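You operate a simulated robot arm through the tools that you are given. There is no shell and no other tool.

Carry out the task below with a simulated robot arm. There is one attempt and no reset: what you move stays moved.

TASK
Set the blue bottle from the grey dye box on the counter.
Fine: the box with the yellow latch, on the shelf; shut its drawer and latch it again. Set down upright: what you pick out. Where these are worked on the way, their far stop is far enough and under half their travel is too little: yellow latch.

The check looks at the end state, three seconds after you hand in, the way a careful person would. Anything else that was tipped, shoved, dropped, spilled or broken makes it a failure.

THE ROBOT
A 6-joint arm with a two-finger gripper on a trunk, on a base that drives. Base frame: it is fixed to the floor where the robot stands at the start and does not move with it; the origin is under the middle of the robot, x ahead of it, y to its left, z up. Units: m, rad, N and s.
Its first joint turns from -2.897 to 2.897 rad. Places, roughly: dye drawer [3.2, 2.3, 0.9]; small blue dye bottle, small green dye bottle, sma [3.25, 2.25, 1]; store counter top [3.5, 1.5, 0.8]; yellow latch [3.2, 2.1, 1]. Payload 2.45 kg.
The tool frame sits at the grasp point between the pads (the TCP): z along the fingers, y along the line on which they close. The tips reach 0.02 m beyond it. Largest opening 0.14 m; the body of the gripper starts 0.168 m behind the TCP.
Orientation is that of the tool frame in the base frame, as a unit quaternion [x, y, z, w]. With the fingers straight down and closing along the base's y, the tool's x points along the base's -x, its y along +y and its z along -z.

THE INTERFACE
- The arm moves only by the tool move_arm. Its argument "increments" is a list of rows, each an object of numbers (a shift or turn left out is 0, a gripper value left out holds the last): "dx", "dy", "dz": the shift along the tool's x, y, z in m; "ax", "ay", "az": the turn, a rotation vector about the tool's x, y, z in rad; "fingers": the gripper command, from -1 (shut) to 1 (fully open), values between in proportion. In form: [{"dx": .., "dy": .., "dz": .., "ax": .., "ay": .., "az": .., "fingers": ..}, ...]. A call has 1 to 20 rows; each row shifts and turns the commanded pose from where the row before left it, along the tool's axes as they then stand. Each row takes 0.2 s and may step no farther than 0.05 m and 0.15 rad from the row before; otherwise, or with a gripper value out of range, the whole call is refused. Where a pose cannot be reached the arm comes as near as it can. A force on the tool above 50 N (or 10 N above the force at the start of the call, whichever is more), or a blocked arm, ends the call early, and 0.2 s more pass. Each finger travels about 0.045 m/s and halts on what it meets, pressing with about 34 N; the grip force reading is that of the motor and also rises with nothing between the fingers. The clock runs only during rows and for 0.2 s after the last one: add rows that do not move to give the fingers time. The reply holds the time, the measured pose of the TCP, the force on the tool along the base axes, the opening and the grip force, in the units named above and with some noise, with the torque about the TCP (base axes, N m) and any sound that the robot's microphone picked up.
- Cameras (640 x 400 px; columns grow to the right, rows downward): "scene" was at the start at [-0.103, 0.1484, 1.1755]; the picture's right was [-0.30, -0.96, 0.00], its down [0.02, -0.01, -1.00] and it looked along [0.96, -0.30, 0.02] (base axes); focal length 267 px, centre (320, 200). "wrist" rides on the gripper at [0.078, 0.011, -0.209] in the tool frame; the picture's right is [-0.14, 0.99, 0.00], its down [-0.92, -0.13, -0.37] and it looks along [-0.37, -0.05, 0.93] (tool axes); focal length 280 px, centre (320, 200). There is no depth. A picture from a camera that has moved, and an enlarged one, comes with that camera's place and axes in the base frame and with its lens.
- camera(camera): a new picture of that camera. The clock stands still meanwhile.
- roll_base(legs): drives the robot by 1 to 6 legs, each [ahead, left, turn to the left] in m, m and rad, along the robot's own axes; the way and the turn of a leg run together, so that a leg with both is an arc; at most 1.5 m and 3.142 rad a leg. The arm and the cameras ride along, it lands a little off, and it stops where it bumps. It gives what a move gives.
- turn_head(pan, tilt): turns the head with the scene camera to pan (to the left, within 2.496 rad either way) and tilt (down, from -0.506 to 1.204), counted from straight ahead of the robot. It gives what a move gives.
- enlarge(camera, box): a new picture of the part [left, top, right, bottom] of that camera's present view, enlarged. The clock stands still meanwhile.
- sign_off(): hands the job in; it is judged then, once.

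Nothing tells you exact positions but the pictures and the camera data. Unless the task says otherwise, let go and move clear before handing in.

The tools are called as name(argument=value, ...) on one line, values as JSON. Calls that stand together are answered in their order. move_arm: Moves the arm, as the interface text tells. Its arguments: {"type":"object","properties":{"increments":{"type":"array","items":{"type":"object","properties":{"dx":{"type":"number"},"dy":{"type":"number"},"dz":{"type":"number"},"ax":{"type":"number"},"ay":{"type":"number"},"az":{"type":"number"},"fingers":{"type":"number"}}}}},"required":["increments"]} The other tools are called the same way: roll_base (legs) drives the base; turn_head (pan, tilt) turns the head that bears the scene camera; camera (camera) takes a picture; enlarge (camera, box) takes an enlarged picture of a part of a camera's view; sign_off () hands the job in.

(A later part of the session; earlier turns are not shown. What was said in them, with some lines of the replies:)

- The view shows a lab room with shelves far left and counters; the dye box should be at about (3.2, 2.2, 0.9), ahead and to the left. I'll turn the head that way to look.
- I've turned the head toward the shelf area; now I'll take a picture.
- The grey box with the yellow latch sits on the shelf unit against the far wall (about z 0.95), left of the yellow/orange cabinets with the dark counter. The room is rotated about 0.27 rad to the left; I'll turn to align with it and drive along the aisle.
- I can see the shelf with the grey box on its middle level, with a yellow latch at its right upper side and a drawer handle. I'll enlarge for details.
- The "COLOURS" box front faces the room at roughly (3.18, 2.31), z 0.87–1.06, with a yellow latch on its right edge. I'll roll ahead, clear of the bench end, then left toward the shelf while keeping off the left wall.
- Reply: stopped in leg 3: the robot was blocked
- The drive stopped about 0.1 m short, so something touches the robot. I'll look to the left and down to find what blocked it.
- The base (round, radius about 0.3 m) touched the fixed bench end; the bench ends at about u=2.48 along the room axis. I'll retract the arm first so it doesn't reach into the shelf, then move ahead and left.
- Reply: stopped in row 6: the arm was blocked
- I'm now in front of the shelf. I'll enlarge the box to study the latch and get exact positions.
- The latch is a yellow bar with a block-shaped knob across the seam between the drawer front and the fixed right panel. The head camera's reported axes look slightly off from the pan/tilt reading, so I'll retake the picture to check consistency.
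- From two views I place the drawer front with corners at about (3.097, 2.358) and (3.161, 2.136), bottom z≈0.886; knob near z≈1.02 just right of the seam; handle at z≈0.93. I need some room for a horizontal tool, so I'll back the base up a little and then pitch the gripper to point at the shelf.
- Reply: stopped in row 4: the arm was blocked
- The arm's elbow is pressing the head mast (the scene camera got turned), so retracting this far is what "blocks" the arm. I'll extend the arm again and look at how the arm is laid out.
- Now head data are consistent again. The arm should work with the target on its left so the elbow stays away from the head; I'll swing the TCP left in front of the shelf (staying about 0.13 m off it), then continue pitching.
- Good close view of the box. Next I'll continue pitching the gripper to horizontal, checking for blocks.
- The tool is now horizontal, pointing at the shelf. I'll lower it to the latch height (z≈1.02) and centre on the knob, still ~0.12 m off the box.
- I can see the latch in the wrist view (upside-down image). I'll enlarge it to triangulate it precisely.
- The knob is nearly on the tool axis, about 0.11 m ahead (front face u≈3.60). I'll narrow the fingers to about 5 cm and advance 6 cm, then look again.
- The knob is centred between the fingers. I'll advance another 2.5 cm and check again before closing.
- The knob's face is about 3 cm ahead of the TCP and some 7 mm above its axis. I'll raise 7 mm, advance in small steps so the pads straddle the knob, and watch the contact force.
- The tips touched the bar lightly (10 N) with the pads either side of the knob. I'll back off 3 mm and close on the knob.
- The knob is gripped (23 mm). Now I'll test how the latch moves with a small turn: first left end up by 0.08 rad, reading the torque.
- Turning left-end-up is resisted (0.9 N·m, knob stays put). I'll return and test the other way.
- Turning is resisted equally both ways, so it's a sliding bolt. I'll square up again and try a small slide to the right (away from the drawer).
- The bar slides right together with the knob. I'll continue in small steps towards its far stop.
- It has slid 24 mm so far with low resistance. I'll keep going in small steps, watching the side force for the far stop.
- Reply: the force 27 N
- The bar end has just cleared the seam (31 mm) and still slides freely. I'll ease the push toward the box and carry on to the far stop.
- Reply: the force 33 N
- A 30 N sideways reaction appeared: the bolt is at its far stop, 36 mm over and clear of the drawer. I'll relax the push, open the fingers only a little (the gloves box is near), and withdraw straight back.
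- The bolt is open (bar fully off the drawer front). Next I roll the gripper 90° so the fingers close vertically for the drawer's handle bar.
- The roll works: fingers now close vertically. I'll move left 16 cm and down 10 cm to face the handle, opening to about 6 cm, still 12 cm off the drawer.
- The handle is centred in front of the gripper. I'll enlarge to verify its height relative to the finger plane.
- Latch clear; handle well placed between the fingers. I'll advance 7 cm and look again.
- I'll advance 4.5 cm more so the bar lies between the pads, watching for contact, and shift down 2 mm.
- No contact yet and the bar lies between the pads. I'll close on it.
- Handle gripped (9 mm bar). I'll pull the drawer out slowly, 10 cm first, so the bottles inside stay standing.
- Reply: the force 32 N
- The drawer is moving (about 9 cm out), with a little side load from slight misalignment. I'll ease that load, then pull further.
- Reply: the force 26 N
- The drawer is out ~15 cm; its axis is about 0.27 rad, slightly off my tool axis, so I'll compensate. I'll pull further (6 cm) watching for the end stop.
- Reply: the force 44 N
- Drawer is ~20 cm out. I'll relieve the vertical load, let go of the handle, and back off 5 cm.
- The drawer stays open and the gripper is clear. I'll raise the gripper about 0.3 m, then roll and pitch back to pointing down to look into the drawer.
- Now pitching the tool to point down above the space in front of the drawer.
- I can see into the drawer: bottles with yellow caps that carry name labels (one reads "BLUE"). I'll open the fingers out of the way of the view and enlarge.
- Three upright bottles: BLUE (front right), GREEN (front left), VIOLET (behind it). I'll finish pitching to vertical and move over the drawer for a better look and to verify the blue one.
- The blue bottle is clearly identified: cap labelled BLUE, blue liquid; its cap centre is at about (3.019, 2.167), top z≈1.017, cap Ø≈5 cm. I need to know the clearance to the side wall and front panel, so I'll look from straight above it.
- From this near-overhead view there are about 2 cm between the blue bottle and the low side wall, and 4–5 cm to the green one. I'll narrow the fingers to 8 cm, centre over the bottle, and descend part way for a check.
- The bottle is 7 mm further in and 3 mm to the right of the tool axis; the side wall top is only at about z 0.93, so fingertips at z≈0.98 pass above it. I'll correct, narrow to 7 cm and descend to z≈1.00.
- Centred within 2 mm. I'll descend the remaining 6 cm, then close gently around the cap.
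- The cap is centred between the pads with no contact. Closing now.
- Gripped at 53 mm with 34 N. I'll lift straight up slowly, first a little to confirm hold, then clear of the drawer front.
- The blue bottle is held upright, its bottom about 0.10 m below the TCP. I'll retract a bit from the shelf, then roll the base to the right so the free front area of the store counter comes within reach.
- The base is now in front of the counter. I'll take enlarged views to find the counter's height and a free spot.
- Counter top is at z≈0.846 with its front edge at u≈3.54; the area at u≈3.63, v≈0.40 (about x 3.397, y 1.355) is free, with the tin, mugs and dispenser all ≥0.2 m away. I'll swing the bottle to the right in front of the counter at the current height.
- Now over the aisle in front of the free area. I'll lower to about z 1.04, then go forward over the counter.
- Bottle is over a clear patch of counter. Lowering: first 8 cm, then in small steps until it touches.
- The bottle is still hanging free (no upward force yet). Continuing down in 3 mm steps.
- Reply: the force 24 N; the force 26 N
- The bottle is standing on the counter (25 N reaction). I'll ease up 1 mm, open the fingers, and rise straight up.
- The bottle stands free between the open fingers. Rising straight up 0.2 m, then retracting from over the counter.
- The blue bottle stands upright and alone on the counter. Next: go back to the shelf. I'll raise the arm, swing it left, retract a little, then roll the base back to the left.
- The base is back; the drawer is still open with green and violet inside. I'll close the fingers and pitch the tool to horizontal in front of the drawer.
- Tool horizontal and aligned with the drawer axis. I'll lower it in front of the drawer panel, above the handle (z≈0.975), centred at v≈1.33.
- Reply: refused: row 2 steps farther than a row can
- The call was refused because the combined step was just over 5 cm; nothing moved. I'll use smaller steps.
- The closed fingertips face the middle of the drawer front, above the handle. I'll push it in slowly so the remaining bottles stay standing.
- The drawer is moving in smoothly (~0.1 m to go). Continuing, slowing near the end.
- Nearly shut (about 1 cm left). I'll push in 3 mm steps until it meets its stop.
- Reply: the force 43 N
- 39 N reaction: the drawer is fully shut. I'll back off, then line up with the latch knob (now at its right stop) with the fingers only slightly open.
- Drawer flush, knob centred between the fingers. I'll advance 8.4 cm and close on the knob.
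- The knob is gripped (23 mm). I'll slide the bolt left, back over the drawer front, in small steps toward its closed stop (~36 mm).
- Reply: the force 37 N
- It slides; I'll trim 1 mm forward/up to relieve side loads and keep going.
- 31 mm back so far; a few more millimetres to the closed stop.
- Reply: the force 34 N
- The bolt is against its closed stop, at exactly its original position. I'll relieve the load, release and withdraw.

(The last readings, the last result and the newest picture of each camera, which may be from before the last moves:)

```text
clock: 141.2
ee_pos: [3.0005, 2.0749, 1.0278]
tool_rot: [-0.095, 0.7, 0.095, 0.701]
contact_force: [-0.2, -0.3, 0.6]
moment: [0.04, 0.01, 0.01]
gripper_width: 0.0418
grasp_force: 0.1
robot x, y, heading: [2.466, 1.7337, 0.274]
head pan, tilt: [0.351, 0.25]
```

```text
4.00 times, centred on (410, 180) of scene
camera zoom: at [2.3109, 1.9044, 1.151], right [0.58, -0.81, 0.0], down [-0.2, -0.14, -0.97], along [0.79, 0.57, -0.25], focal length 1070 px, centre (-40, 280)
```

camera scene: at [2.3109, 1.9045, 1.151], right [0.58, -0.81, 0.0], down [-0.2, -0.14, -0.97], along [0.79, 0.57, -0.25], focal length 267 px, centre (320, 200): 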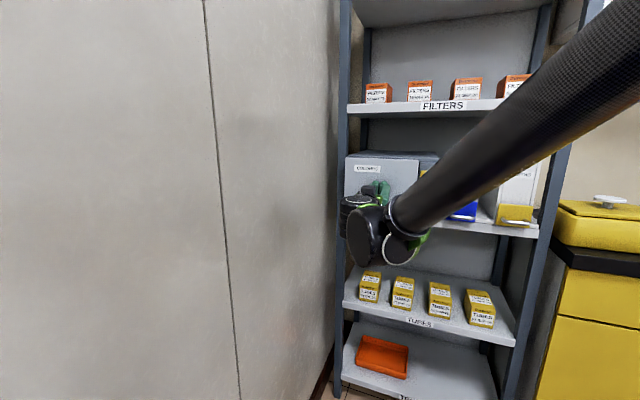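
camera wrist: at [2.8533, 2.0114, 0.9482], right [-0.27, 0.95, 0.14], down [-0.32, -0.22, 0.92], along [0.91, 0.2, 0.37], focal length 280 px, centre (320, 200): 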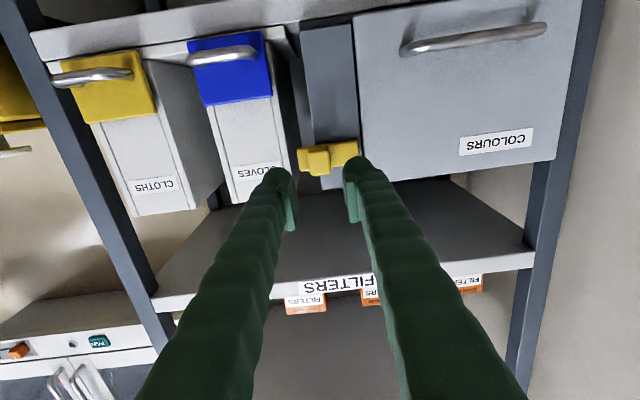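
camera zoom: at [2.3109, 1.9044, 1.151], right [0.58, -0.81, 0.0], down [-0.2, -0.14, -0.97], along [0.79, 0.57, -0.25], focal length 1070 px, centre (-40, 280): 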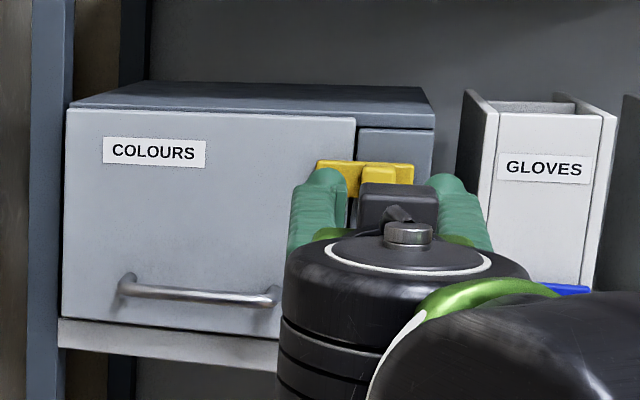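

Drawer shut and bolt back across the seam as at the start. A last check of the counter and shelf with the head camera before handing in.

turn_head(pan=-0.35, tilt=0.25)

camera(camera="scene")

```text
clock: 142.2
ee_pos: [2.9983, 2.0752, 1.0273]
tool_rot: [-0.096, 0.7, 0.095, 0.702]
contact_force: [-0.4, -0.1, -0.1]
moment: [-0.03, -0.02, 0.03]
gripper_width: 0.0418
grasp_force: 0.1
robot x, y, heading: [2.4639, 1.7333, 0.273]
head pan, tilt: [-0.351, 0.25]
```

```text
taken
camera scene: at [2.3281, 1.8426, 1.151], right [-0.08, -1.0, 0.0], down [-0.25, 0.02, -0.97], along [0.97, -0.08, -0.25], focal length 267 px, centre (320, 200)
```

scene: 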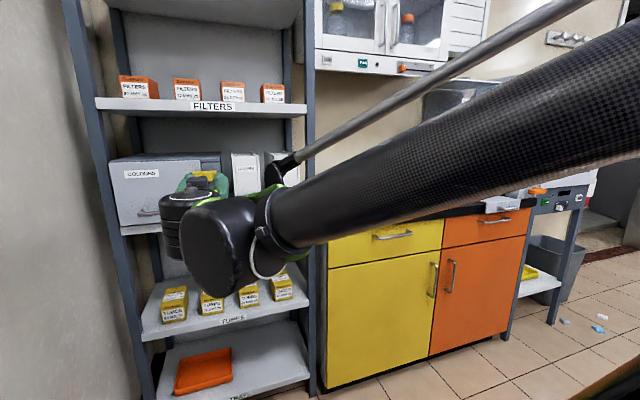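

The arm hides the counter; I'll raise it clear and look again.

move_arm(increments=[{"dz": -0.04}, {"dx": -0.04}, {"dx": -0.05}, {"dx": -0.05}, {"dx": -0.05}, {"dx": -0.03}, {}])

camera(camera="scene")

enlarge(camera="scene", box=[300, 130, 556, 290])

enlarge(camera="scene", box=[80, 60, 320, 260])

```text
clock: 143.8
ee_pos: [2.9602, 2.0658, 1.2475]
tool_rot: [-0.096, 0.7, 0.095, 0.702]
contact_force: [0.5, 0.4, 0.8]
moment: [-0.01, 0.03, 0.02]
gripper_width: 0.0419
grasp_force: 0.0
robot x, y, heading: [2.464, 1.7339, 0.273]
head pan, tilt: [-0.351, 0.25]
```

```text
taken
camera scene: at [2.3281, 1.8425, 1.151], right [-0.08, -1.0, 0.0], down [-0.25, 0.02, -0.97], along [0.97, -0.08, -0.25], focal length 267 px, centre (320, 200)
```

scene: 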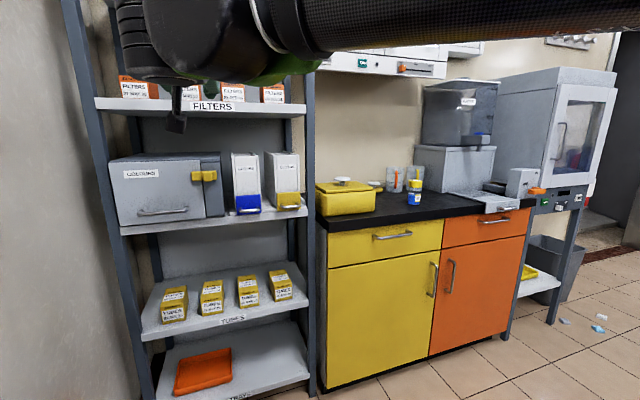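

```text
2.50 times, centred on (428, 210) of scene
camera zoom: at [2.3281, 1.8425, 1.151], right [-0.08, -1.0, 0.0], down [-0.25, 0.02, -0.97], along [0.97, -0.08, -0.25], focal length 668 px, centre (50, 175)
```

zoom: 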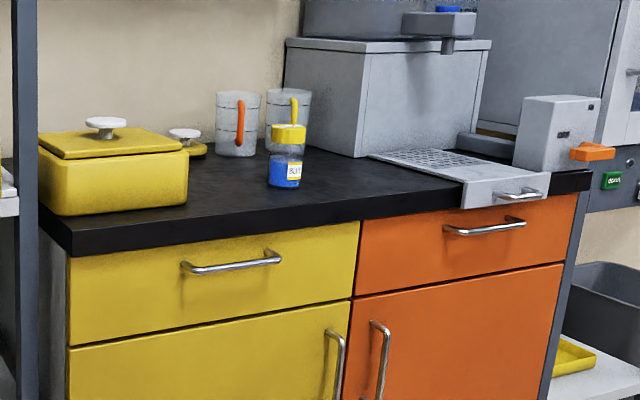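

```text
2.00 times, centred on (200, 160) of scene
camera zoom: at [2.3281, 1.8425, 1.151], right [-0.08, -1.0, 0.0], down [-0.25, 0.02, -0.97], along [0.97, -0.08, -0.25], focal length 535 px, centre (560, 280)
```

zoom: 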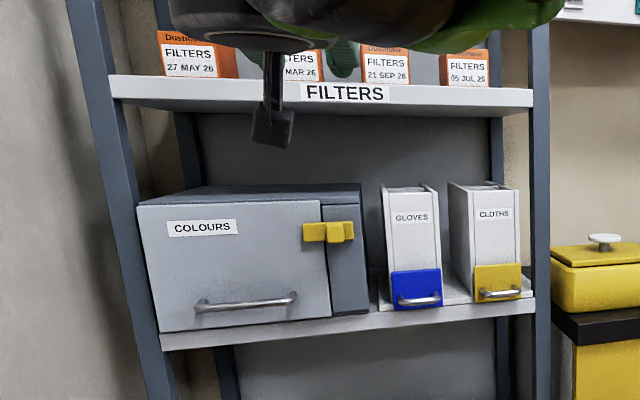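

The blue bottle stands upright on the store counter. The drawer is shut with the yellow bolt back across the seam, the gloves and cloths boxes and the filters sit as before, and the arm is empty and clear. Handing in.

sign_off()

```text
The job is handed in.
```

The blue bottle from the grey dye box is standing upright on the store counter. I set it in a clear spot at least 0.2 m from the tin, the mugs and the water dispenser.

- **Dye box:** the drawer is pushed fully shut. The yellow latch turned out to be a sliding bolt. I slid it open to its far stop and afterwards back to its closed stop, at the same position as before.
- **Other contents:** the green and violet bottles stayed in the drawer. I saw the violet one in place just before closing, with the green one hidden behind a finger, and I pushed the drawer in slowly. I couldn't look inside once it was shut.
- **Surroundings:** the final pictures show the gloves and cloths boxes, the filters and the counter items as they were. During the drive the base bumped lightly against the end of the fixed bench. The arm once pressed against the robot's own head. I saw nothing disturbed by either.

The gripper is empty and clear of the shelf.
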